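You operate a simulated robot arm through the tools that you are given. There is no shell and no other tool. Be economical: measure what you need, move in short steps, check, and stop when the job is done.

You are at the controls of a simulated two-armed robot. One attempt, no reset.

Task
Dip the grey bar's foot in the blue tank and stand it in pocket two of the green rack.
Fine: wet end down, all the way home; the tank's lid ends shut, the other bars stay dry.

Only the result counts: the job must be done as asked and must still hold three seconds after the hand-in. Knocking over, shifting, dropping, spilling or breaking anything else fails it. Lids that push on must go on centred and level and be pressed home; caps that screw on are set level and turned clockwise until they are tight.

Robot
Two 7-joint arms with fingered hands on one trunk, on a base that drives. Base frame: it is fixed to the floor where the robot stands at the start and does not move with it; the origin is under the middle of the robot, x ahead of it, y to its left, z up; the surface under the hand at the start is at about z = 860. Units: mm, degrees, N and s.
The left shoulder is at the start at [73, 156, 1209], the right one opposite. With the tool pointing down near the work surface each hand reaches from about 420 to 860 mm from the robot's upright axis, wherever it stands, measured 20 degrees to its own side. Places, roughly: blue tank [500, 0, 900]; lid of the blue tank [500, 0, 900]; pocket two of the green rack [500, 200, 900]. Payload 4 kg a hand.
The tool frame of a hand sits at the grasp point between the pads (the TCP): z along the fingers, y along the line on which they close. The tips reach 30 mm beyond it. The gripper opens to 104 mm. The gripper's body begins 35 mm behind the TCP. The gripper is a hand of 3 fingers: y runs from the thumb to the fingers, the wrist lies at [-15, -104, -178] in the tool frame, and closing takes about 1.5 s.
Orientation is that of the tool frame in the base frame, as [roll, pitch, yaw] about the fixed x, y, z axes, in that order (R = Rz(yaw) Ry(pitch) Rx(roll)). With the fingers straight down and the wrist toward the robot, the tool's x, y and z point along [0, 1, 0], [1, 0, 0] and [0, 0, -1] of the base frame.

Tools
- The arms move only by the tool jog_arm. It takes "left_steps", "right_steps" or both (then of equal length, played together; a hand with none holds still); each is text: rows parted by semicolons, each of 6 numbers parted by spaces: the shift along the base's x, y, z in mm, then the turn, a rotation vector about the base's x, y, z in degrees. In form: x y z wx wy wz; .... A call has 1 to 12 rows; each row is the pose to reach, as a shift and turn from the pose commanded when the call began. "left_fingers" and "right_fingers" are, for a hand that has rows, the gripper command, from -1 (shut) to 1 (fully open), values between in proportion, set as the call begins (left out, the last holds). A row lasts 0.2 s, in which the tool goes at most 50 mm and 8.6 degrees; a call with a longer step from one row to the next is refused whole, and so is a gripper value outside its range. A pose out of reach is approached as far as the arm can. The call stops where the force on the tool passes 90 N (or 10 N more than at its start, if that is more) or the arm is blocked; 0.2 s more then pass. Each finger travels about 153 mm/s and halts on what it meets, pressing with about 26 N; the grip force reading is that of the motor and also rises with nothing between the fingers. The clock runs only during rows and for 0.2 s after the last one: add rows that repeat a pose to give the fingers time. It gives the time, the measured TCP pose, the force on the tool (base axes), the opening and the grip force at its end, in the units of the frame above (readings bear some noise), with the torque about the TCP (base axes, N m) and any sound that the robot's microphone picked up, and new pictures: "views" is both (left out), scene, wrist or none (wrist: the cameras of the hands that moved).
- Cameras (640 x 400 px; columns grow to the right, rows downward): "scene" is now at [140.8, 12.1, 1432]; the picture's right is [0.13, -0.99, 0.00], its down [-0.61, -0.08, -0.79] and it looks along [0.78, 0.10, -0.61] (base axes); focal length 214 px, centre (320, 200). "left" rides on the left gripper at [-64, -94, -117] in its tool frame; the picture's right is [-0.72, -0.33, 0.61], its down [0.64, -0.65, 0.40] and it looks along [0.27, 0.68, 0.68] (tool axes); focal length 238 px, centre (320, 200). "right" rides on the right gripper at [64, -94, -117] in its tool frame; the picture's right is [-0.72, 0.33, -0.61], its down [-0.64, -0.65, 0.41] and it looks along [-0.27, 0.68, 0.68] (tool axes); focal length 238 px, centre (320, 200). There is no depth. A picture from a camera that has moved, and an enlarged one, comes with that camera's place and axes in the base frame and with its lens.
- raise_lower(by): slides the trunk up (or, below 0, down) by that many mm; the arms and the scene camera ride with it, the base frame stays. It gives what a move gives, with no picture.
- base_move(legs): drives the robot by 1 to 6 legs, each [ahead, left, turn to the left] in mm, mm and degrees, along the robot's own axes; the way and the turn of a leg run together, so that a leg with both is an arc; at most 1500 mm and 180 degrees a leg. The arms and the cameras ride along, it lands a little off, and it stops where it bumps. It gives what a move gives, and a new picture of the scene camera.
- finger_targets(index, middle, thumb_bend, thumb_turn, hand): sets how far each is bent, from 0 (flat) to 1 (curled in); at 0.3 the hand is open as for a grip, at 0.7 the pads meet at the TCP. One left out holds its place. A second passes; each finger stops where it meets its share of the squeeze, and holds until it gets a number again. A gripper value or a shape takes the hand back. It gives what a move gives, with no picture; readings hold the bend of each and the force on the fingers (four entries, about 0 where the hand has none), thumb and palm. thumb_turn goes from beside the hand (0) to across from the fingers (1), as for a grip.
- grasp_type(shape, hand): the hand has 3 fingers and takes this shape, open, in about a second: jaw (thumb against the fingers, like two jaws); tri (thumb and two fingers); tip (a fingertip pinch); poke (one finger out to press); point (the index stretched); flat (the hand flat); cup (the hand cupped); fist (a fist). The gripper value then closes the fingers along that shape, each until it touches; the sizes above hold for jaw. It gives what a move gives, with no picture.
- aim_head(pan, tilt): turns the head with the scene camera to pan (to the left, within 86 degrees either way) and tilt (down, from -29 to 69), counted from straight ahead of the robot. It gives what a move gives, and a new picture of the scene camera.
- close_up(camera, box): a new picture of the part [left, top, right, bottom] of that camera's present view, enlarged. The clock stands still meanwhile.
- hand_in(): hands the job in; it is judged then, once.

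Work in short steps. Places have to be worked out from the pictures, the camera data and where the tool is seen: move nearer, look again, correct. Check each grasp and each placing, and mend what went wrong. You have 120 turns and 260 pictures in all, those below and enlarged ones among them. Open the grippers and draw the arms clear of the work before you hand the job in, unless the task says otherwise; then end with one line.

The tools are called as name(argument=value, ...) on one line, values as JSON. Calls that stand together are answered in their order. jog_arm: Moves the arms, as the interface text tells. Its arguments: {"type":"object","properties":{"left_steps":{"type":"string"},"left_fingers":{"type":"number"},"right_steps":{"type":"string"},"right_fingers":{"type":"number"},"views":{"type":"string","enum":["both","scene","wrist","none"]}},"required":[]} The other tools are called the same way: raise_lower (by) slides the trunk up or down; grasp_type (shape, hand) gives the hand a shape; finger_targets (index, middle, thumb_bend, thumb_turn, hand) moves the fingers one by one; base_move (legs) drives the base; aim_head (pan, tilt) turns the head that bears the scene camera; close_up (camera, box) takes an enlarged picture of a part of a camera's view; hand_in () hands the job in.

At the start:

```text
t: 0.0
left_eef_pos: [508.0, 298.0, 1275.2]
left_ee_rot: [-179.9, 0.1, 90.1]
left_contact_force: [0.5, -0.1, -1.0]
left_ft_torque: [-0.04, 0.0, -0.01]
left_gripper_width: 103.4
left_gripper_force: 0.1
left_shape: jaw
left_bend: [0.3, 0.3, 0.3, 0.98]
left_finger forces: [0.0, 0.0, 0.0, 0.1, 0.0, 0.0]
right_eef_pos: [467.6, -78.6, 1308.6]
right_ee_rot: [-179.9, 0.1, 90.1]
right_contact_force: [-0.3, 0.0, 0.0]
right_ft_torque: [-0.01, 0.0, -0.01]
right_gripper_width: 103.6
right_gripper_force: 0.0
right_shape: jaw
right_bend: [0.3, 0.3, 0.3, 0.98]
right_finger forces: [0.0, 0.1, 0.0, 0.0, 0.1, 0.0]
trunk travel left (down, up): [-625.0, 315.0]
robot x, y, heading: [-1.4, 1.9, 0.3]
head pan, tilt: [7.7, 37.8]
```

scene: 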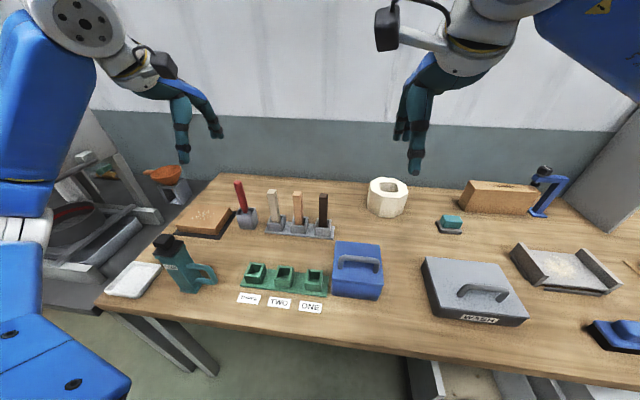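
right: 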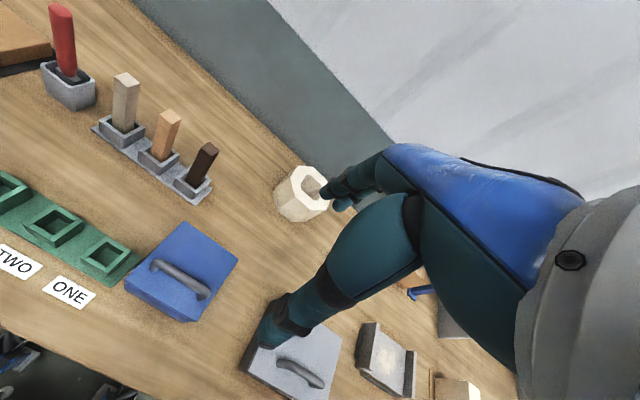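
left: 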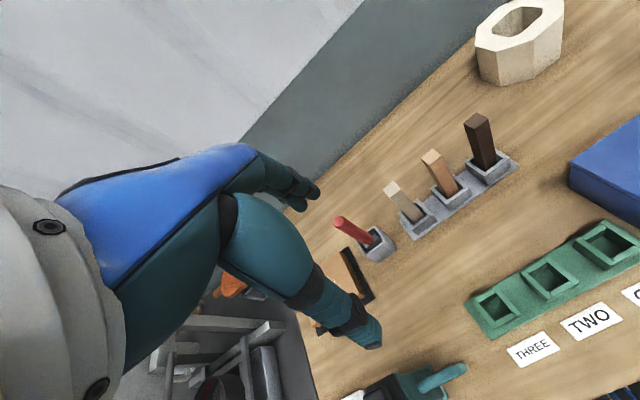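

I see a holder with three bars (greyish, tan, dark), the blue tank with lid, and the green rack with labels. I'll enlarge these parts to locate them.

close_up(camera="scene", box=[220, 170, 400, 320])

close_up(camera="right", box=[0, 50, 250, 330])

close_up(camera="left", box=[320, 90, 640, 370])

```text
2.67 times, centred on (310, 245) of scene
camera zoom: at [140.8, 12.1, 1432.0], right [0.13, -0.99, 0.0], down [-0.61, -0.08, -0.79], along [0.78, 0.1, -0.61], focal length 572 px, centre (347, 80)
```

zoom: 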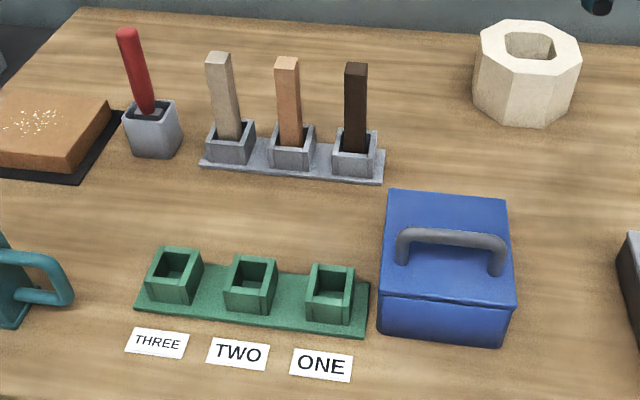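

```text
1.43 times, centred on (125, 190) of right
camera zoom: at [374.2, -16.6, 1425.2], right [0.33, -0.72, 0.61], down [-0.65, -0.64, -0.4], along [0.68, -0.27, -0.68], focal length 340 px, centre (599, 214)
```

zoom: 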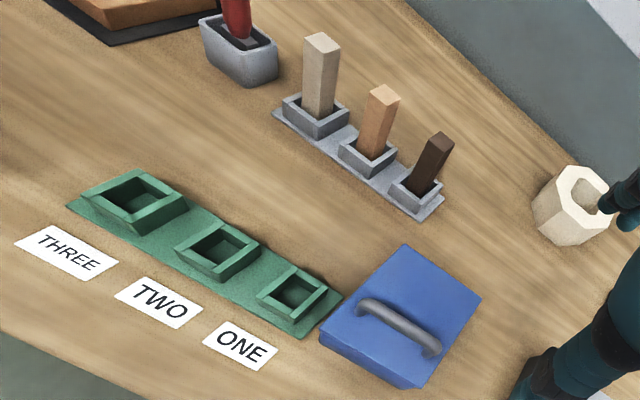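

```text
1.43 times, centred on (480, 230) of left
camera zoom: at [414.6, 234.0, 1392.9], right [-0.33, -0.72, -0.61], down [-0.65, 0.64, -0.4], along [0.68, 0.27, -0.68], focal length 340 px, centre (91, 157)
```

zoom: 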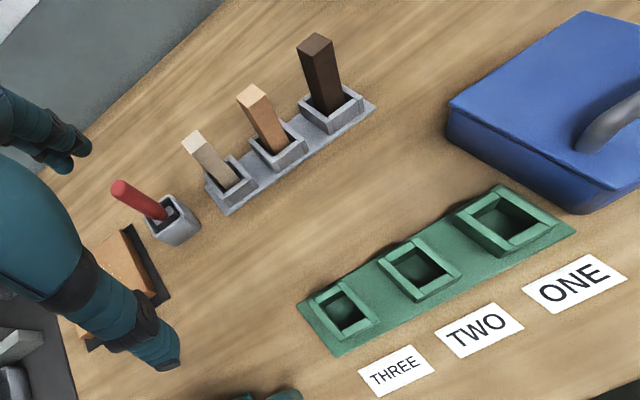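

The axes of holder, rack and tank all line up with base axes; the handle seems to sit forward on the lid. I look more closely at tank, bars and pocket.

close_up(camera="scene", box=[320, 230, 400, 310])

close_up(camera="right", box=[110, 210, 250, 330])

close_up(camera="left", box=[370, 100, 530, 250])

```text
5.00 times, centred on (360, 270) of scene
camera zoom: at [140.8, 12.1, 1432.0], right [0.13, -0.99, 0.0], down [-0.61, -0.08, -0.79], along [0.78, 0.1, -0.61], focal length 1072 px, centre (120, -150)
```

zoom: 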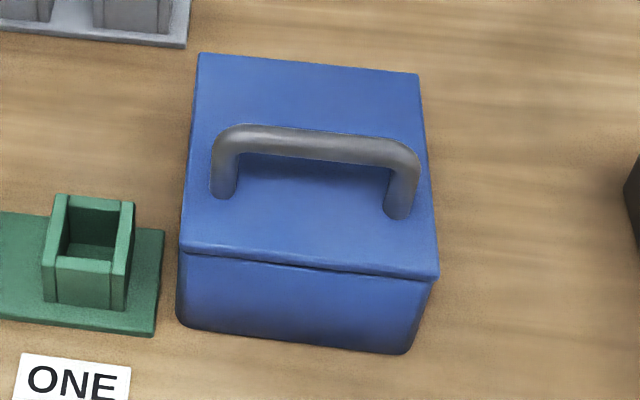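

```text
3.33 times, centred on (180, 270) of right
camera zoom: at [374.2, -16.6, 1425.2], right [0.33, -0.72, 0.61], down [-0.65, -0.64, -0.4], along [0.68, -0.27, -0.68], focal length 794 px, centre (787, -33)
```

zoom: 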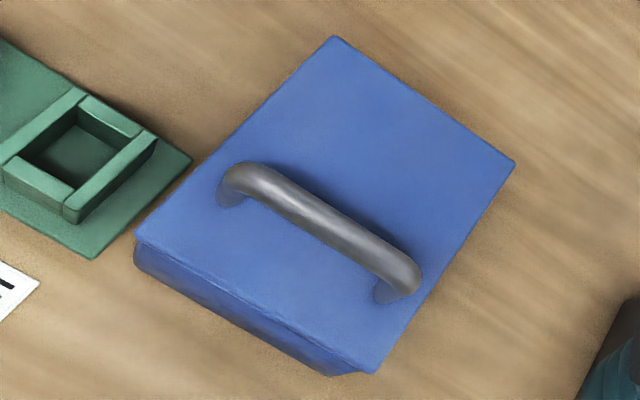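

```text
2.67 times, centred on (450, 175) of left
camera zoom: at [414.6, 234.0, 1392.9], right [-0.33, -0.72, -0.61], down [-0.65, 0.64, -0.4], along [0.68, 0.27, -0.68], focal length 636 px, centre (-27, 267)
```

zoom: 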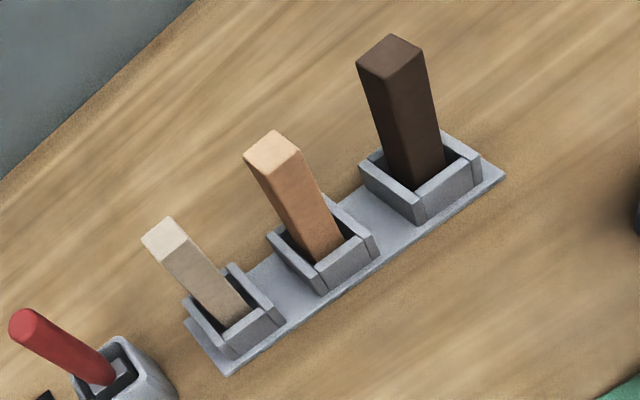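

The lid's handle is off centre towards the robot (about x 490, y −39, z 978), so the lid probably hinges at the back. I bring the right hand above the handle.

jog_arm(right_steps="4 8 -45 0 0 0; 8 16 -90 0 0 0; 12 24 -135 0 0 0; 16 32 -180 0 0 0; 20 40 -225 0 0 0; 22 40 -250 0 0 0; 22 40 -250 0 0 0")

```text
t: 1.6
left_eef_pos: [505.7, 297.1, 1276.5]
left_ee_rot: [180.0, 0.1, 90.1]
left_contact_force: [0.0, 0.4, -0.4]
left_ft_torque: [0.02, 0.01, -0.01]
left_gripper_width: 103.9
left_gripper_force: 0.0
left_shape: jaw
left_bend: [0.3, 0.3, 0.3, 0.98]
left_finger forces: [0.0, 0.0, 0.0, 0.0, 0.0, 0.0]
right_eef_pos: [488.6, -40.0, 1056.8]
right_ee_rot: [-180.0, 0.2, 90.1]
right_contact_force: [0.1, -0.2, 0.2]
right_ft_torque: [-0.01, 0.01, -0.02]
right_gripper_width: 103.9
right_gripper_force: 0.0
right_shape: jaw
right_bend: [0.3, 0.3, 0.3, 0.98]
right_finger forces: [0.0, 0.1, 0.1, 0.1, 0.0, 0.0]
trunk travel left (down, up): [-625.0, 315.0]
robot x, y, heading: [-0.8, 3.5, -0.1]
head pan, tilt: [7.7, 37.8]
camera scene: at [140.5, 12.0, 1432.0], right [0.13, -0.99, 0.0], down [-0.61, -0.08, -0.79], along [0.78, 0.1, -0.61], focal length 214 px, centre (320, 200)
camera right: at [394.9, 23.6, 1174.8], right [0.33, -0.72, 0.61], down [-0.65, -0.64, -0.4], along [0.68, -0.27, -0.68], focal length 238 px, centre (320, 200)
```

scene: 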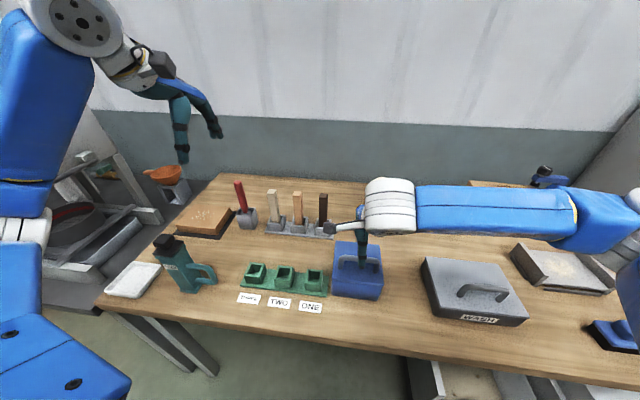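
right: 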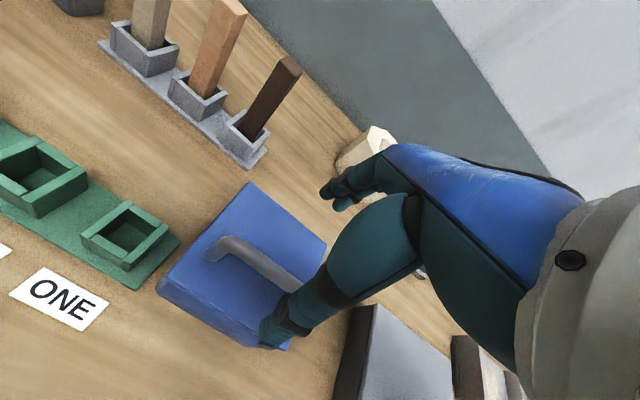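

The open fingers straddle the handle (bar along y, x≈487). I descend to the handle level with the pads around it.

jog_arm(right_steps="0 0 -20 0 0 0; 0 0 -40 0 0 0; 0 0 -60 0 0 0; 0 0 -75 0 0 0; 0 0 -75 0 0 0")

close_up(camera="scene", box=[310, 200, 420, 310])

```text
t: 2.8
left_eef_pos: [505.7, 299.2, 1276.1]
left_ee_rot: [180.0, 0.1, 90.0]
left_contact_force: [0.3, 0.5, -0.3]
left_ft_torque: [0.0, 0.0, -0.01]
left_gripper_width: 103.8
left_gripper_force: 0.1
left_shape: jaw
left_bend: [0.3, 0.3, 0.3, 0.98]
left_finger forces: [0.1, 0.0, 0.0, 0.0, 0.0, 0.1]
right_eef_pos: [488.5, -38.2, 985.3]
right_ee_rot: [179.8, 0.1, 89.9]
right_contact_force: [0.3, 1.3, 0.1]
right_ft_torque: [0.01, 0.03, -0.01]
right_gripper_width: 103.8
right_gripper_force: 0.0
right_shape: jaw
right_bend: [0.3, 0.3, 0.3, 0.98]
right_finger forces: [0.1, 0.0, 0.0, 0.0, 0.0, 0.1]
trunk travel left (down, up): [-625.0, 315.0]
robot x, y, heading: [-1.3, -3.1, -0.2]
head pan, tilt: [7.7, 37.8]
camera scene: at [140.8, 12.3, 1432.0], right [0.13, -0.99, 0.0], down [-0.61, -0.08, -0.79], along [0.78, 0.1, -0.61], focal length 214 px, centre (320, 200)
camera right: at [394.9, 23.8, 1101.7], right [0.33, -0.72, 0.61], down [-0.65, -0.64, -0.4], along [0.68, -0.27, -0.68], focal length 238 px, centre (320, 200)
```

scene: 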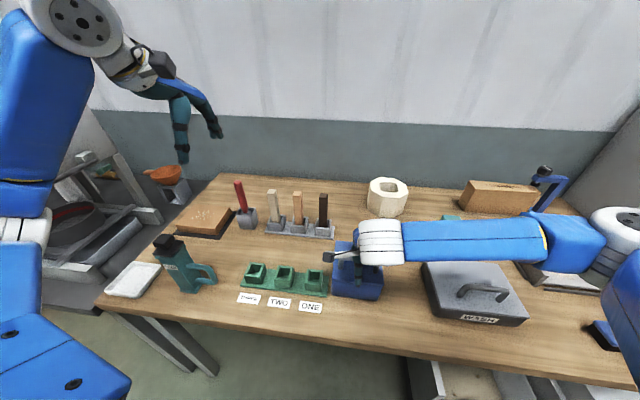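
right: 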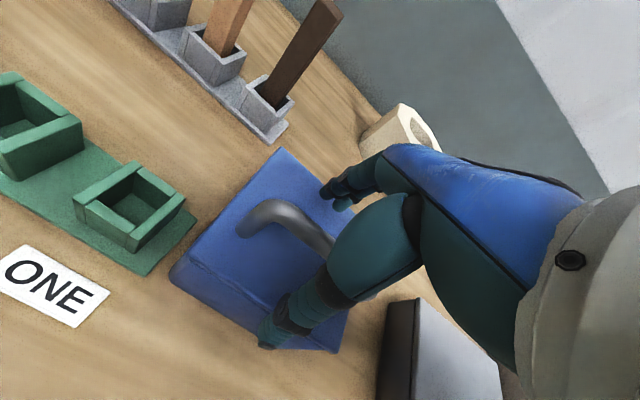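

```text
3.64 times, centred on (365, 255) of scene
camera zoom: at [140.8, 12.3, 1432.0], right [0.13, -0.99, 0.0], down [-0.61, -0.08, -0.79], along [0.78, 0.1, -0.61], focal length 780 px, centre (156, 0)
```

zoom: 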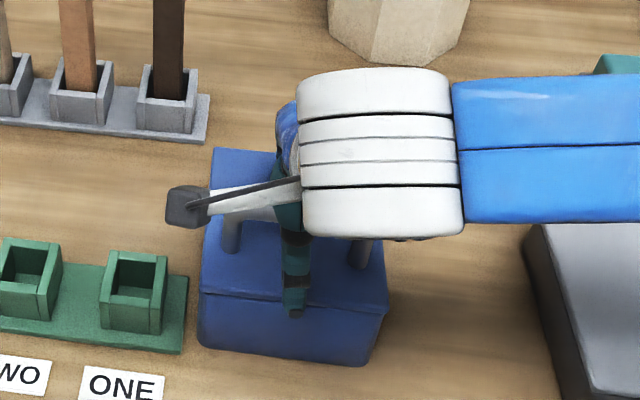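

The handle runs between thumb and fingers. I lower 8 mm more and close.

jog_arm(right_steps="0 0 -8 0 0 0; 0 0 -8 0 0 0; 0 0 -8 0 0 0; 0 0 -8 0 0 0; 0 0 -8 0 0 0; 0 0 -8 0 0 0; 0 0 -8 0 0 0; 0 0 -8 0 0 0", right_fingers=-1)

```text
t: 4.6
left_eef_pos: [504.0, 298.1, 1278.9]
left_ee_rot: [180.0, 0.1, 90.0]
left_contact_force: [0.2, 1.0, -0.3]
left_ft_torque: [-0.01, -0.03, -0.02]
left_gripper_width: 103.7
left_gripper_force: 0.1
left_shape: jaw
left_bend: [0.3, 0.3, 0.3, 0.98]
left_finger forces: [0.0, 0.1, 0.0, 0.0, 0.0, 0.0]
right_eef_pos: [487.7, -39.8, 976.1]
right_ee_rot: [179.8, 0.2, 90.1]
right_contact_force: [-6.6, -0.5, -1.4]
right_ft_torque: [0.03, -0.08, 0.0]
right_gripper_width: 7.8
right_gripper_force: 26.0
right_shape: jaw
right_bend: [0.74, 0.7, 0.8, 1.0]
right_finger forces: [0.0, 0.0, 0.0, 0.1, 6.3, 0.0]
trunk travel left (down, up): [-625.0, 315.0]
robot x, y, heading: [1.4, -2.2, -0.1]
head pan, tilt: [7.7, 37.8]
camera scene: at [139.1, 12.1, 1432.2], right [0.13, -0.99, 0.0], down [-0.61, -0.08, -0.79], along [0.78, 0.1, -0.61], focal length 214 px, centre (320, 200)
camera right: at [393.3, 23.3, 1093.6], right [0.33, -0.72, 0.61], down [-0.65, -0.64, -0.4], along [0.69, -0.27, -0.68], focal length 238 px, centre (320, 200)
```

scene: 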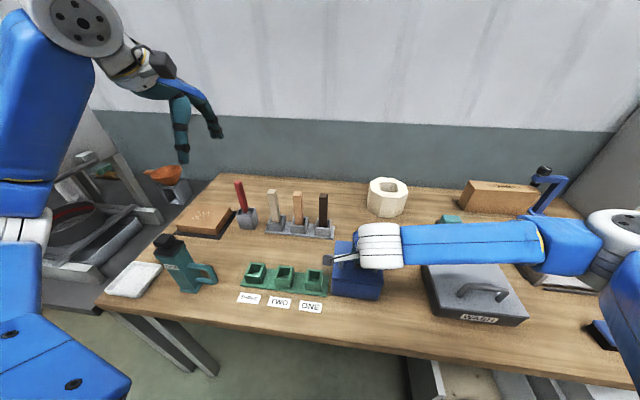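
right: 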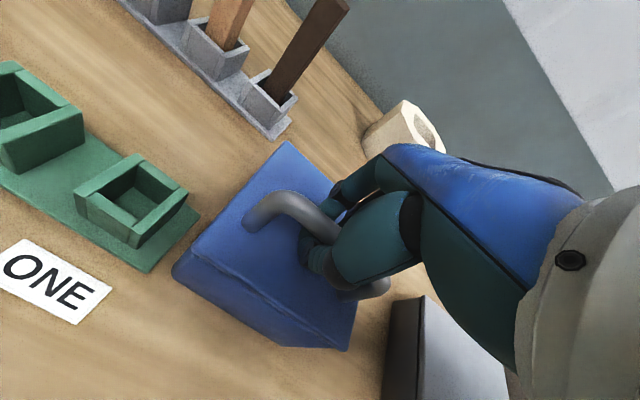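

Fingers closed around/under the bar. I lift a small way along a presumed hinge arc (hinge near x 584, z 932) and see what the lid does.

jog_arm(right_steps="2 0 4 0 0 0; 4 0 8 0 0 0; 7 0 12 0 0 0; 9 0 16 0 0 0; 9 0 16 0 0 0")

close_up(camera="scene", box=[310, 200, 420, 310])

```text
t: 5.8
left_eef_pos: [503.9, 297.3, 1277.6]
left_ee_rot: [180.0, 0.1, 90.2]
left_contact_force: [-0.2, -0.1, 0.1]
left_ft_torque: [0.01, -0.03, 0.01]
left_gripper_width: 103.9
left_gripper_force: 0.1
left_shape: jaw
left_bend: [0.3, 0.3, 0.3, 0.98]
left_finger forces: [0.1, 0.1, 0.0, 0.0, 0.0, 0.0]
right_eef_pos: [496.3, -38.7, 992.5]
right_ee_rot: [180.0, 0.0, 90.1]
right_contact_force: [-7.2, -1.3, 0.2]
right_ft_torque: [0.02, -0.07, 0.02]
right_gripper_width: 7.9
right_gripper_force: 26.1
right_shape: jaw
right_bend: [0.74, 0.7, 0.8, 1.0]
right_finger forces: [0.0, 0.0, 0.0, 0.0, 6.0, 0.0]
trunk travel left (down, up): [-625.0, 315.0]
robot x, y, heading: [-1.6, -2.5, 0.2]
head pan, tilt: [7.7, 37.8]
camera scene: at [138.7, 11.8, 1432.2], right [0.13, -0.99, 0.0], down [-0.61, -0.08, -0.79], along [0.78, 0.11, -0.61], focal length 214 px, centre (320, 200)
camera right: at [401.9, 23.5, 1108.8], right [0.33, -0.72, 0.61], down [-0.65, -0.64, -0.41], along [0.69, -0.27, -0.68], focal length 238 px, centre (320, 200)
```

scene: 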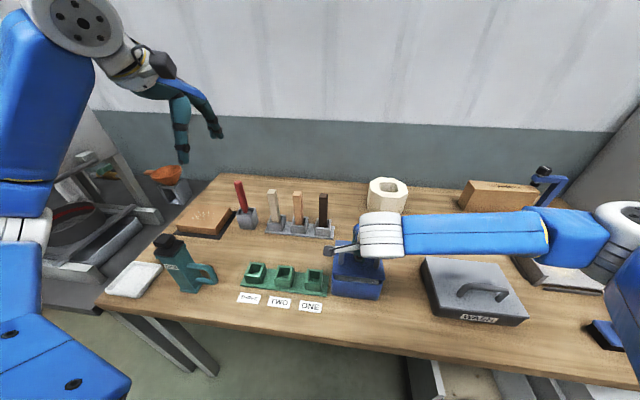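
right: 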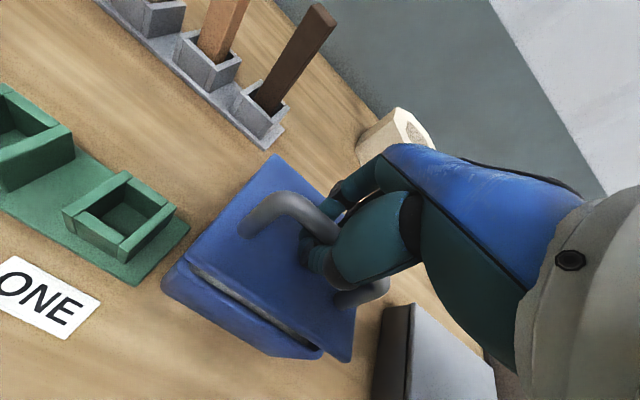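

```text
3.64 times, centred on (365, 255) of scene
camera zoom: at [138.7, 11.8, 1432.2], right [0.13, -0.99, 0.0], down [-0.61, -0.08, -0.79], along [0.78, 0.11, -0.61], focal length 780 px, centre (156, 0)
```

zoom: 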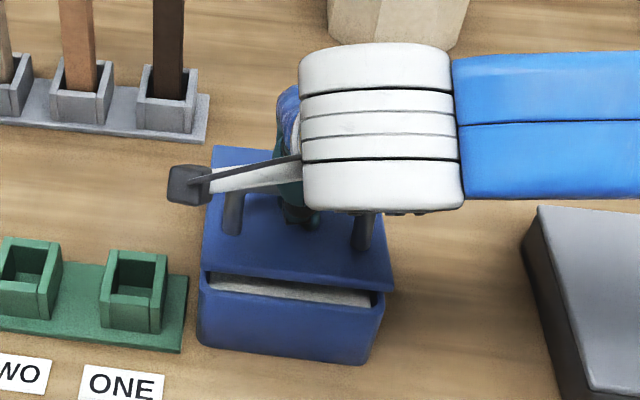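

The front edge rises: it is a hinged lid. I continue along the arc to about 40°.

jog_arm(right_steps="6 0 7.5 0 0 0; 12 0 14 0 0 0; 19 0 20.5 0 0 0; 26 0 26 0 0 0; 34 0 31 0 0 0; 42 0 35 0 0 0; 42 0 35 0 0 0")

close_up(camera="scene", box=[310, 200, 420, 310])

```text
t: 7.4
left_eef_pos: [505.9, 297.9, 1276.8]
left_ee_rot: [180.0, 0.2, 90.0]
left_contact_force: [-0.5, 0.0, 0.1]
left_ft_torque: [-0.02, -0.01, 0.01]
left_gripper_width: 103.7
left_gripper_force: 0.0
left_shape: jaw
left_bend: [0.3, 0.3, 0.3, 0.98]
left_finger forces: [0.0, 0.1, 0.0, 0.0, 0.0, 0.0]
right_eef_pos: [538.8, -40.5, 1026.1]
right_ee_rot: [179.9, 0.1, 90.2]
right_contact_force: [-2.9, -0.4, 0.5]
right_ft_torque: [-0.02, -0.05, -0.01]
right_gripper_width: 7.8
right_gripper_force: 26.2
right_shape: jaw
right_bend: [0.74, 0.7, 0.81, 1.0]
right_finger forces: [0.1, 0.0, 0.0, 0.1, 3.2, 0.0]
trunk travel left (down, up): [-625.0, 315.0]
robot x, y, heading: [-0.4, -0.9, -0.0]
head pan, tilt: [7.7, 37.8]
camera scene: at [139.5, 12.1, 1432.1], right [0.13, -0.99, 0.0], down [-0.61, -0.08, -0.79], along [0.78, 0.1, -0.61], focal length 214 px, centre (320, 200)
camera right: at [444.4, 23.7, 1143.8], right [0.33, -0.72, 0.61], down [-0.65, -0.64, -0.4], along [0.69, -0.27, -0.68], focal length 238 px, centre (320, 200)
```

scene: 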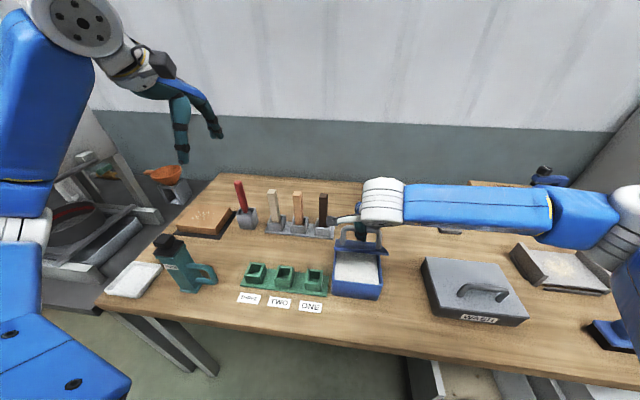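
right: 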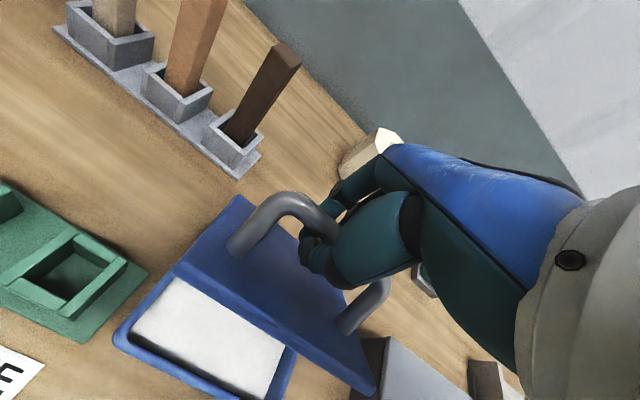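

```text
3.64 times, centred on (365, 255) of scene
camera zoom: at [139.5, 12.1, 1432.1], right [0.13, -0.99, 0.0], down [-0.61, -0.08, -0.79], along [0.78, 0.1, -0.61], focal length 780 px, centre (156, 0)
```

zoom: 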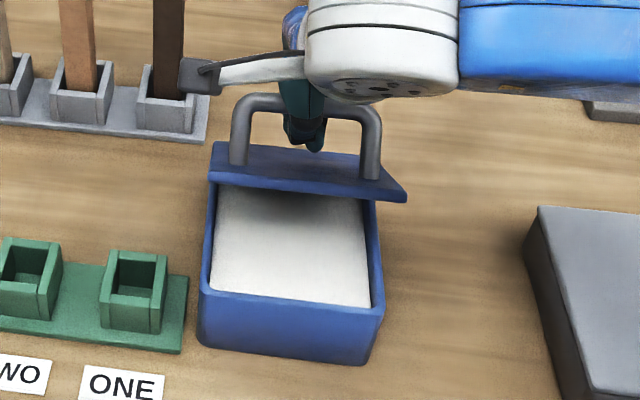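

Opening nicely; liquid is visible. I continue to about 70° while tilting the hand with the lid so its body clears the lid edge.

jog_arm(right_steps="8.5 0 3.5 0 5 0; 17 0 6.5 0 10 0; 26 0 8.5 0 15 0; 35.5 0 9.7 0 20 0; 44.5 0 10 0 25 0; 54 0 10 0 30 0; 54 0 10 0 30 0")

close_up(camera="scene", box=[310, 200, 420, 310])

```text
t: 9.0
left_eef_pos: [505.7, 298.1, 1276.7]
left_ee_rot: [-180.0, 0.1, 90.1]
left_contact_force: [-1.0, 0.1, 0.3]
left_ft_torque: [-0.03, -0.01, 0.03]
left_gripper_width: 103.8
left_gripper_force: 0.0
left_shape: jaw
left_bend: [0.3, 0.3, 0.3, 0.98]
left_finger forces: [0.0, 0.1, 0.1, 0.1, 0.0, 0.0]
right_eef_pos: [592.6, -38.9, 1036.0]
right_ee_rot: [-150.0, 0.0, 89.9]
right_contact_force: [-1.1, 1.4, -0.3]
right_ft_torque: [0.05, -0.01, 0.02]
right_gripper_width: 7.4
right_gripper_force: 26.4
right_shape: jaw
right_bend: [0.74, 0.7, 0.8, 1.0]
right_finger forces: [0.1, 0.0, 0.1, 0.1, 1.0, 0.1]
trunk travel left (down, up): [-625.0, 315.0]
robot x, y, heading: [1.5, -2.5, -0.1]
head pan, tilt: [7.7, 37.8]
camera scene: at [140.9, 12.7, 1432.0], right [0.13, -0.99, 0.0], down [-0.61, -0.08, -0.79], along [0.78, 0.1, -0.61], focal length 214 px, centre (320, 200)
camera right: at [570.2, 23.3, 1185.1], right [0.59, -0.72, 0.37], down [-0.77, -0.64, -0.02], along [0.25, -0.27, -0.93], focal length 238 px, centre (320, 200)
```

scene: 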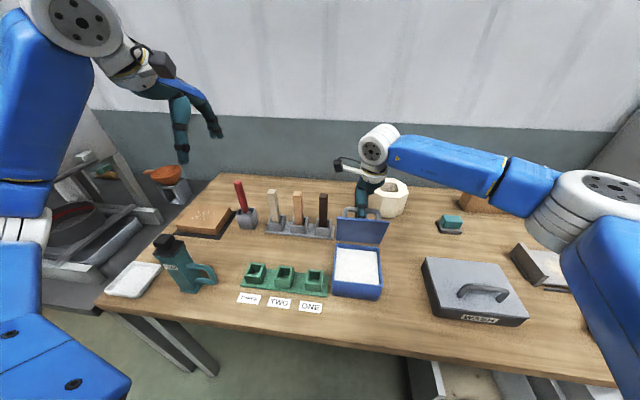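
right: 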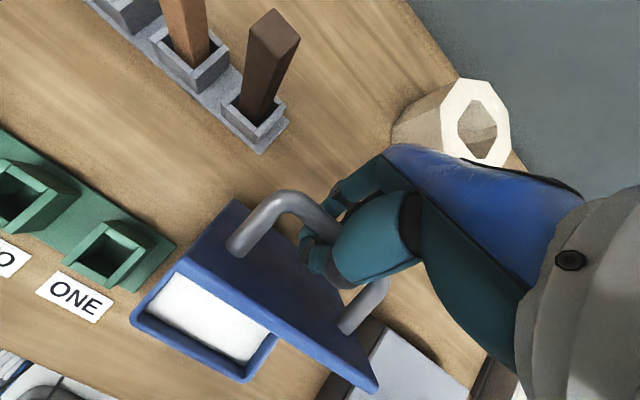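

```text
3.64 times, centred on (365, 255) of scene
camera zoom: at [140.9, 12.7, 1432.0], right [0.13, -0.99, 0.0], down [-0.61, -0.08, -0.79], along [0.78, 0.1, -0.61], focal length 780 px, centre (156, 0)
```

zoom: 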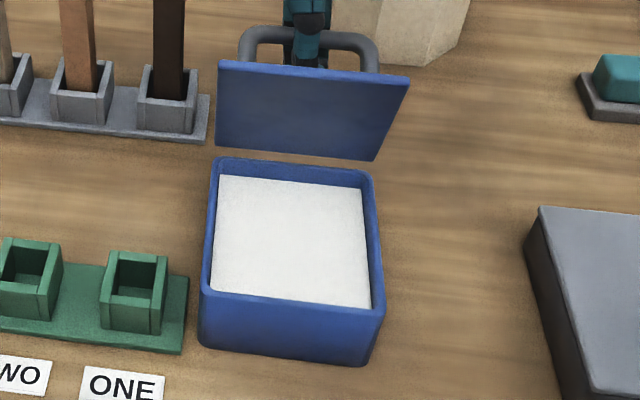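

Lid at about 70° with almost no force. I go on past vertical, to about 100°, tilting along.

jog_arm(right_steps="9 0 -1 0 3 0; 18 0 -3 0 6 0; 27 0 -6 0 9 0; 35.5 0 -9 0 12 0; 43.5 0 -13.5 0 16 0; 51.5 0 -18.4 0 20 0; 51.5 0 -18.4 0 20 0")

close_up(camera="scene", box=[310, 200, 420, 310])

```text
t: 10.6
left_eef_pos: [506.9, 297.9, 1277.0]
left_ee_rot: [-179.9, 0.0, 90.1]
left_contact_force: [-0.3, -0.4, -0.4]
left_ft_torque: [-0.04, 0.0, 0.01]
left_gripper_width: 103.6
left_gripper_force: 0.0
left_shape: jaw
left_bend: [0.3, 0.3, 0.3, 0.98]
left_finger forces: [0.0, 0.1, 0.0, 0.0, 0.0, 0.0]
right_eef_pos: [645.3, -37.6, 1019.6]
right_ee_rot: [-132.3, 0.1, 90.1]
right_contact_force: [-1.0, 0.7, 0.6]
right_ft_torque: [-0.02, -0.04, 0.01]
right_gripper_width: 7.3
right_gripper_force: 25.9
right_shape: jaw
right_bend: [0.74, 0.7, 0.8, 1.0]
right_finger forces: [0.0, 0.1, 0.0, 0.0, 0.8, 0.0]
trunk travel left (down, up): [-625.0, 315.0]
robot x, y, heading: [0.0, 2.7, 0.0]
head pan, tilt: [7.7, 37.8]
camera scene: at [141.2, 13.4, 1432.0], right [0.13, -0.99, 0.0], down [-0.61, -0.08, -0.79], along [0.78, 0.1, -0.61], focal length 214 px, centre (320, 200)
camera right: at [670.2, 25.7, 1167.9], right [0.68, -0.72, 0.17], down [-0.74, -0.64, 0.22], along [-0.04, -0.27, -0.96], focal length 238 px, centre (320, 200)
```

scene: 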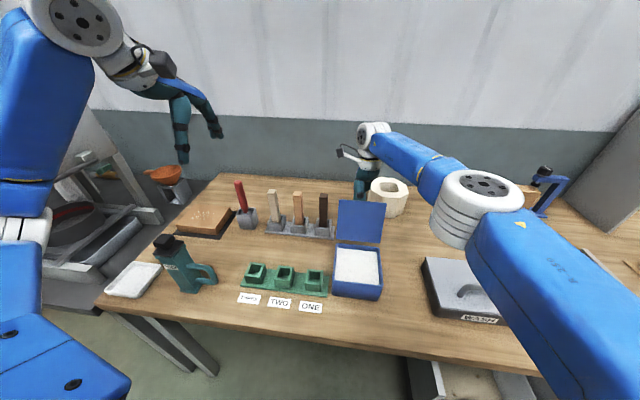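
right: 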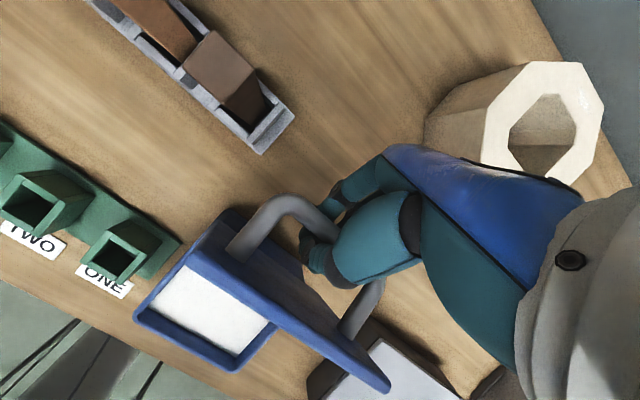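

```text
3.64 times, centred on (365, 255) of scene
camera zoom: at [141.2, 13.4, 1432.0], right [0.13, -0.99, 0.0], down [-0.61, -0.08, -0.79], along [0.78, 0.1, -0.61], focal length 780 px, centre (156, 0)
```

zoom: 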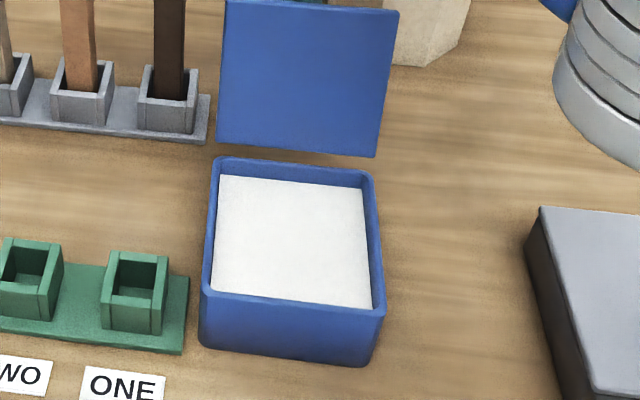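

No resistance yet, lid a little past vertical. I continue another 12° to give it a secure rest, watching force.

jog_arm(right_steps="3.7 0 -2.7 0 1 0; 7.3 0 -5.5 0 2 0; 10.7 0 -8.6 0 3 0; 14.1 0 -11.7 0 4 0; 14.1 0 -11.7 0 4 0")

close_up(camera="scene", box=[310, 170, 420, 310])

```text
t: 11.8
left_eef_pos: [506.7, 297.7, 1276.8]
left_ee_rot: [-179.9, 0.0, 90.0]
left_contact_force: [0.0, 0.2, -0.2]
left_ft_torque: [-0.01, 0.01, 0.02]
left_gripper_width: 103.7
left_gripper_force: 0.1
left_shape: jaw
left_bend: [0.3, 0.3, 0.3, 0.98]
left_finger forces: [0.1, 0.0, 0.0, 0.0, 0.1, 0.1]
right_eef_pos: [635.7, -48.3, 1009.1]
right_ee_rot: [-125.9, 0.0, 90.1]
right_contact_force: [0.6, -0.7, 0.4]
right_ft_torque: [0.01, 0.01, -0.01]
right_gripper_width: 7.1
right_gripper_force: 25.5
right_shape: jaw
right_bend: [0.74, 0.7, 0.81, 1.0]
right_finger forces: [0.0, 0.1, 0.0, 0.0, 0.0, 0.0]
right hand out of reach, approached as far as the arm can: row 1, 2, 3, 4, 5
trunk travel left (down, up): [-625.0, 315.0]
robot x, y, heading: [1.9, -4.4, 0.1]
head pan, tilt: [7.7, 37.8]
camera scene: at [141.8, 12.7, 1431.9], right [0.13, -0.99, 0.0], down [-0.61, -0.08, -0.79], along [0.78, 0.1, -0.62], focal length 214 px, centre (320, 200)
camera right: at [674.3, 14.6, 1154.7], right [0.69, -0.72, 0.1], down [-0.71, -0.64, 0.29], along [-0.15, -0.27, -0.95], focal length 238 px, centre (320, 200)
```

scene: 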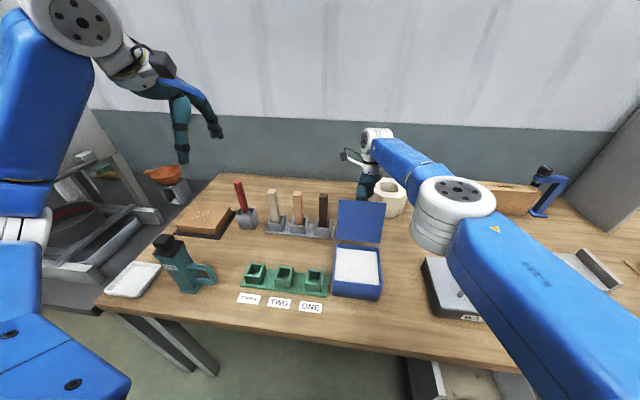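
right: 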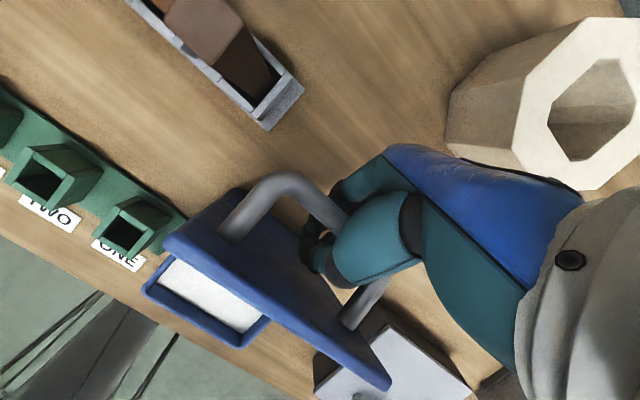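

```text
2.86 times, centred on (365, 240) of scene
camera zoom: at [141.8, 12.7, 1431.9], right [0.13, -0.99, 0.0], down [-0.61, -0.08, -0.79], along [0.78, 0.1, -0.62], focal length 613 px, centre (191, 86)
```

zoom: 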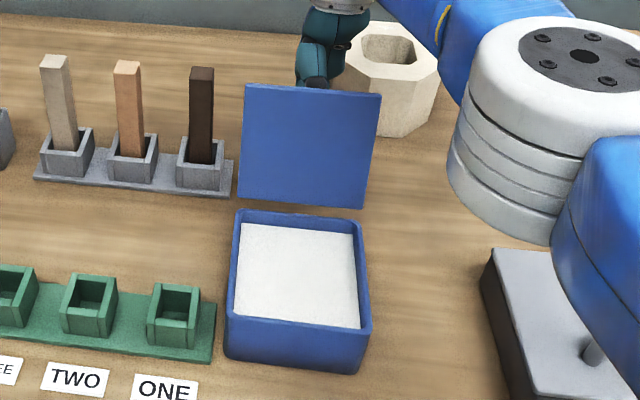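

The arm is at its reach limit, fingers carry no load: the lid rests by itself just past vertical. I loosen the fingers a bit, tilt back to about 30° in place, and check that the lid stays.

jog_arm(right_steps="-14 0 12 0 -6 0; -14 0 12 0 -10 0; -14 0 12 0 -14 0; -14 0 12 0 -18 0; -14 0 12 0 -23 0; -14 0 12 0 -23 0", right_fingers=-0.5)

close_up(camera="scene", box=[310, 170, 420, 310])

```text
t: 13.2
left_eef_pos: [506.5, 296.7, 1275.9]
left_ee_rot: [-179.9, 0.0, 89.9]
left_contact_force: [0.3, 0.9, 0.1]
left_ft_torque: [0.0, 0.01, 0.0]
left_gripper_width: 103.4
left_gripper_force: 0.0
left_shape: jaw
left_bend: [0.3, 0.3, 0.3, 0.98]
left_finger forces: [0.0, 0.0, 0.1, 0.0, 0.0, 0.0]
right_eef_pos: [619.4, -50.1, 1023.0]
right_ee_rot: [-149.0, 0.0, 90.0]
right_contact_force: [1.9, 0.4, 0.8]
right_ft_torque: [0.02, 0.0, -0.03]
right_gripper_width: 25.7
right_gripper_force: 0.0
right_shape: jaw
right_bend: [0.74, 0.56, 0.75, 1.0]
right_finger forces: [0.0, 0.1, 0.1, 0.0, 2.0, 0.1]
trunk travel left (down, up): [-625.0, 315.0]
robot x, y, heading: [-3.2, 4.3, -0.0]
head pan, tilt: [7.7, 37.8]
camera scene: at [142.2, 11.3, 1431.9], right [0.13, -0.99, 0.0], down [-0.61, -0.08, -0.79], along [0.78, 0.11, -0.62], focal length 214 px, centre (320, 200)
camera right: at [599.1, 13.4, 1170.7], right [0.6, -0.72, 0.36], down [-0.77, -0.64, -0.01], along [0.24, -0.27, -0.93], focal length 238 px, centre (320, 200)
```

scene: 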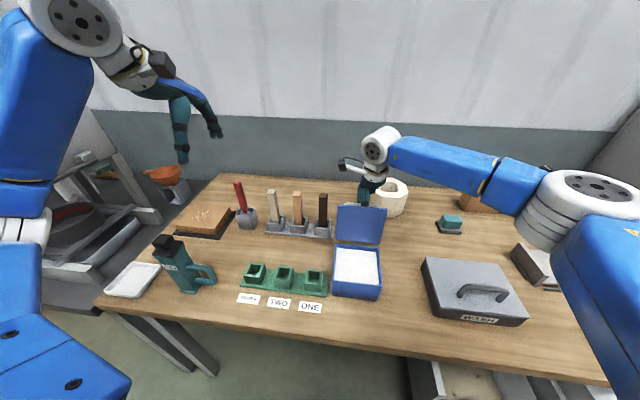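
right: 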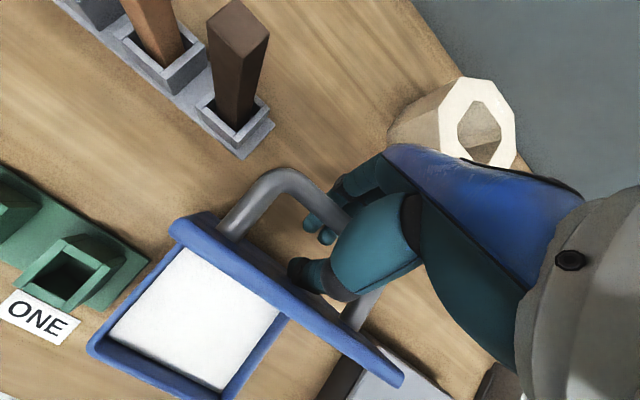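

```text
2.86 times, centred on (365, 240) of scene
camera zoom: at [142.2, 11.3, 1431.9], right [0.13, -0.99, 0.0], down [-0.61, -0.08, -0.79], along [0.78, 0.11, -0.62], focal length 613 px, centre (191, 86)
```

zoom: 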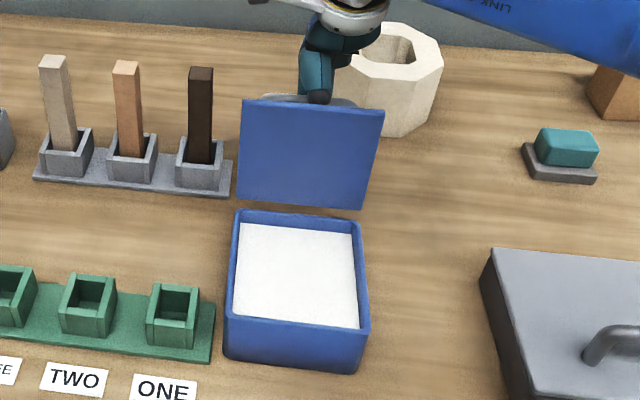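

The command had been clipped, so the lid followed back a little. With better reach at this tilt, I push it back past vertical again.

jog_arm(right_steps="9 0 -2 0 0 0; 18 0 -5 0 0 0; 26 0 -9 0 0 0; 34 0 -13 0 0 0; 34 0 -13 0 0 0")

close_up(camera="scene", box=[310, 170, 420, 310])

```text
t: 14.4
left_eef_pos: [505.5, 297.9, 1275.5]
left_ee_rot: [-180.0, 0.0, 90.0]
left_contact_force: [0.3, 0.0, -0.2]
left_ft_torque: [-0.03, 0.0, 0.04]
left_gripper_width: 103.7
left_gripper_force: 0.1
left_shape: jaw
left_bend: [0.3, 0.3, 0.3, 0.98]
left_finger forces: [0.1, 0.0, 0.0, 0.0, 0.1, 0.1]
right_eef_pos: [653.0, -47.7, 1009.7]
right_ee_rot: [-149.0, 0.1, 90.1]
right_contact_force: [-1.7, 1.0, -0.2]
right_ft_torque: [0.0, -0.03, -0.05]
right_gripper_width: 26.2
right_gripper_force: 0.1
right_shape: jaw
right_bend: [0.74, 0.56, 0.74, 1.0]
right_finger forces: [0.0, 0.1, 0.1, 0.0, 0.8, 0.1]
trunk travel left (down, up): [-625.0, 315.0]
robot x, y, heading: [2.2, -0.0, -0.1]
head pan, tilt: [7.7, 37.8]
camera scene: at [141.2, 12.8, 1431.9], right [0.13, -0.99, 0.0], down [-0.61, -0.08, -0.79], along [0.78, 0.1, -0.61], focal length 214 px, centre (320, 200)
camera right: at [632.4, 14.8, 1158.6], right [0.6, -0.72, 0.36], down [-0.77, -0.64, -0.01], along [0.24, -0.27, -0.93], focal length 238 px, centre (320, 200)
```

scene: 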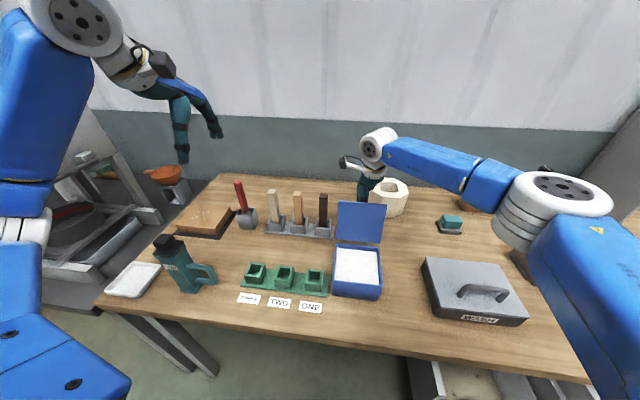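
right: 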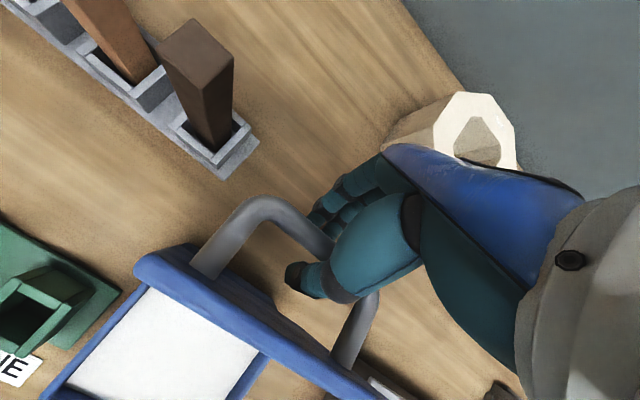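

```text
2.86 times, centred on (365, 240) of scene
camera zoom: at [141.2, 12.8, 1431.9], right [0.13, -0.99, 0.0], down [-0.61, -0.08, -0.79], along [0.78, 0.1, -0.61], focal length 613 px, centre (191, 86)
```

zoom: 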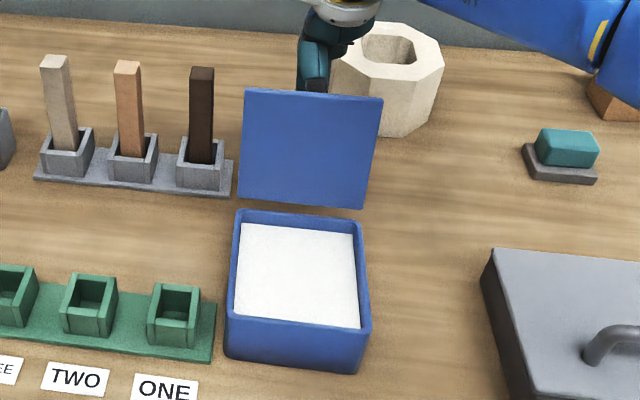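

Nearly back. I push a bit more to find the stop.

jog_arm(right_steps="5 0 -3 0 0 0; 10 0 -6 0 0 0; 15 0 -10 0 0 0; 15 0 -10 0 0 0", views="none")

close_up(camera="scene", box=[310, 170, 420, 310])

```text
t: 15.4
left_eef_pos: [504.1, 297.2, 1276.1]
left_ee_rot: [179.9, 0.1, 90.2]
left_contact_force: [0.8, -0.5, -1.1]
left_ft_torque: [0.0, 0.03, -0.02]
left_gripper_width: 103.7
left_gripper_force: 0.0
left_shape: jaw
left_bend: [0.3, 0.3, 0.3, 0.98]
left_finger forces: [0.0, 0.1, 0.0, 0.1, 0.1, 0.0]
right_eef_pos: [666.9, -47.8, 1000.0]
right_ee_rot: [-149.2, 0.0, 90.1]
right_contact_force: [-8.8, 1.1, 7.6]
right_ft_torque: [-0.02, -0.09, 0.0]
right_gripper_width: 30.4
right_gripper_force: 0.0
right_shape: jaw
right_bend: [0.74, 0.56, 0.72, 1.0]
right_finger forces: [0.0, 0.0, 0.1, 0.1, 11.6, 0.0]
trunk travel left (down, up): [-625.0, 315.0]
robot x, y, heading: [3.2, -3.1, 0.1]
head pan, tilt: [7.7, 37.8]
```

```text
2.86 times, centred on (365, 240) of scene
camera zoom: at [137.3, 13.1, 1432.5], right [0.13, -0.99, 0.0], down [-0.61, -0.08, -0.79], along [0.78, 0.1, -0.61], focal length 613 px, centre (191, 86)
```

zoom: 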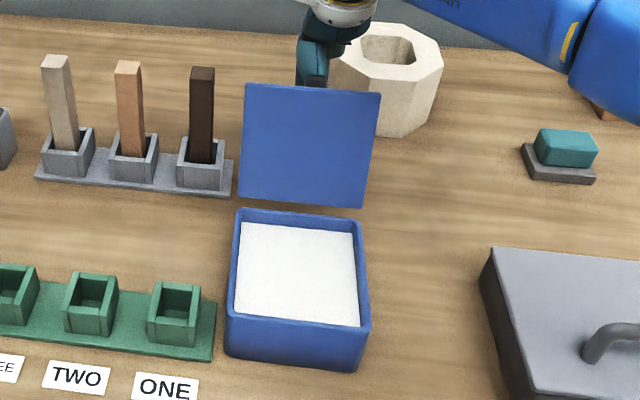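

The stop is reached (about 11 N). I ease off 6 mm and withdraw the hand along its finger direction.

jog_arm(right_steps="-6 0 4 0 0 0; 1 0 17 0 0 0; 9 0 30 0 0 0; 17 0 43 0 0 0; 25 0 56 0 0 0; 33 0 69 0 0 0; 38 0 95 0 0 0; 38 0 130 0 0 0")

close_up(camera="scene", box=[310, 170, 420, 310])

```text
t: 17.2
left_eef_pos: [506.4, 299.2, 1277.0]
left_ee_rot: [180.0, 0.3, 90.1]
left_contact_force: [0.4, 0.2, -0.5]
left_ft_torque: [-0.06, -0.04, -0.04]
left_gripper_width: 104.0
left_gripper_force: 0.1
left_shape: jaw
left_bend: [0.3, 0.3, 0.3, 0.98]
left_finger forces: [0.0, 0.0, 0.0, 0.1, 0.0, 0.0]
right_eef_pos: [705.7, -46.2, 1129.4]
right_ee_rot: [-149.0, 0.0, 90.1]
right_contact_force: [-0.1, 0.3, -0.5]
right_ft_torque: [0.03, 0.0, -0.01]
right_gripper_width: 26.1
right_gripper_force: 0.1
right_shape: jaw
right_bend: [0.74, 0.56, 0.74, 1.0]
right_finger forces: [0.1, 0.1, 0.0, 0.0, 0.0, 0.0]
trunk travel left (down, up): [-625.0, 315.0]
robot x, y, heading: [0.9, -3.0, -0.4]
head pan, tilt: [7.7, 37.8]
camera scene: at [140.7, 14.8, 1431.9], right [0.13, -0.99, 0.0], down [-0.61, -0.08, -0.79], along [0.78, 0.1, -0.61], focal length 214 px, centre (320, 200)
camera right: at [686.4, 16.4, 1278.3], right [0.6, -0.72, 0.36], down [-0.77, -0.64, -0.01], along [0.24, -0.27, -0.93], focal length 238 px, centre (320, 200)
```

scene: 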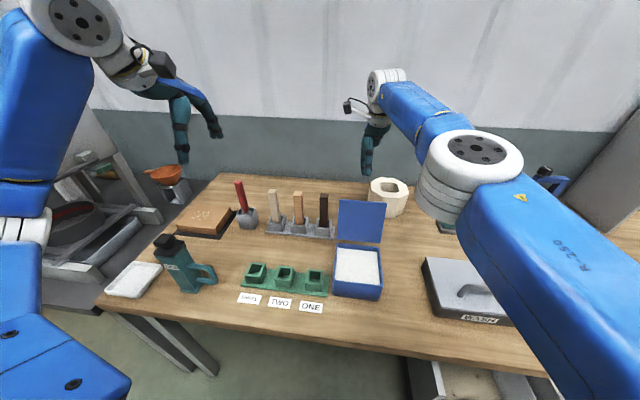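
right: 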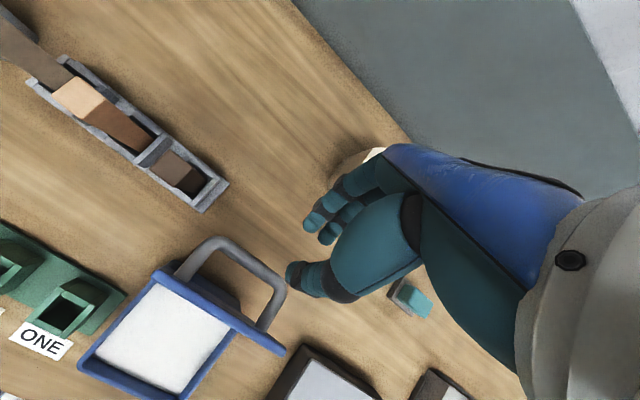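

```text
2.86 times, centred on (365, 240) of scene
camera zoom: at [140.7, 14.8, 1431.9], right [0.13, -0.99, 0.0], down [-0.61, -0.08, -0.79], along [0.78, 0.1, -0.61], focal length 613 px, centre (191, 86)
```

zoom: 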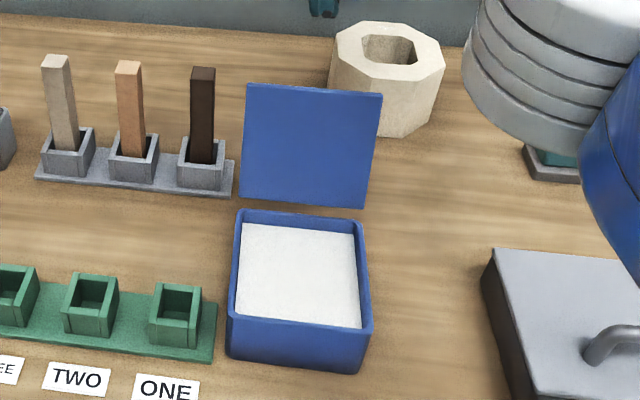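

The lid stands open on its own. I move the right arm clear to the right, and bring the left hand above the grey bar (≈[677, 244], top ≈1032).

jog_arm(right_steps="0 -10 40 0 0 0; 0 -45 75 0 0 0; -20 -85 100 0 -5 0; -45 -120 110 0 -10 0; -75 -150 120 0 -15 0; -105 -180 120 0 -20 0; -135 -210 120 0 -25 0; -165 -240 120 0 -31 0", left_steps="20 -7 -18 0 0 0; 42 -14 -36 0 0 0; 64 -21 -54 0 0 0; 86 -28 -72 0 0 0; 108 -35 -90 0 0 0; 130 -42 -108 0 0 0; 152 -49 -126 0 0 0; 171 -55 -146 0 0 0")

close_up(camera="left", box=[200, 100, 520, 400])

close_up(camera="scene", box=[220, 140, 360, 250])

```text
refused: row 3 steps farther than a row can; nothing moved
```

```text
1.33 times, centred on (360, 250) of left
camera zoom: at [411.8, 236.1, 1393.4], right [-0.33, -0.72, -0.61], down [-0.65, 0.64, -0.41], along [0.68, 0.27, -0.68], focal length 318 px, centre (267, 133)
```

zoom: 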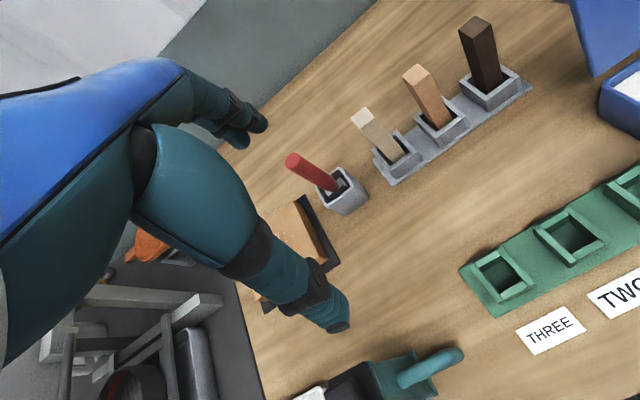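

```text
3.64 times, centred on (290, 195) of scene
camera zoom: at [140.7, 14.8, 1431.9], right [0.13, -0.99, 0.0], down [-0.61, -0.08, -0.79], along [0.78, 0.1, -0.61], focal length 780 px, centre (429, 218)
```

zoom: 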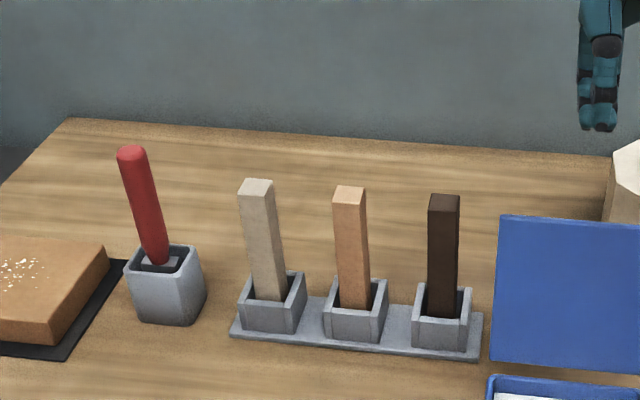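

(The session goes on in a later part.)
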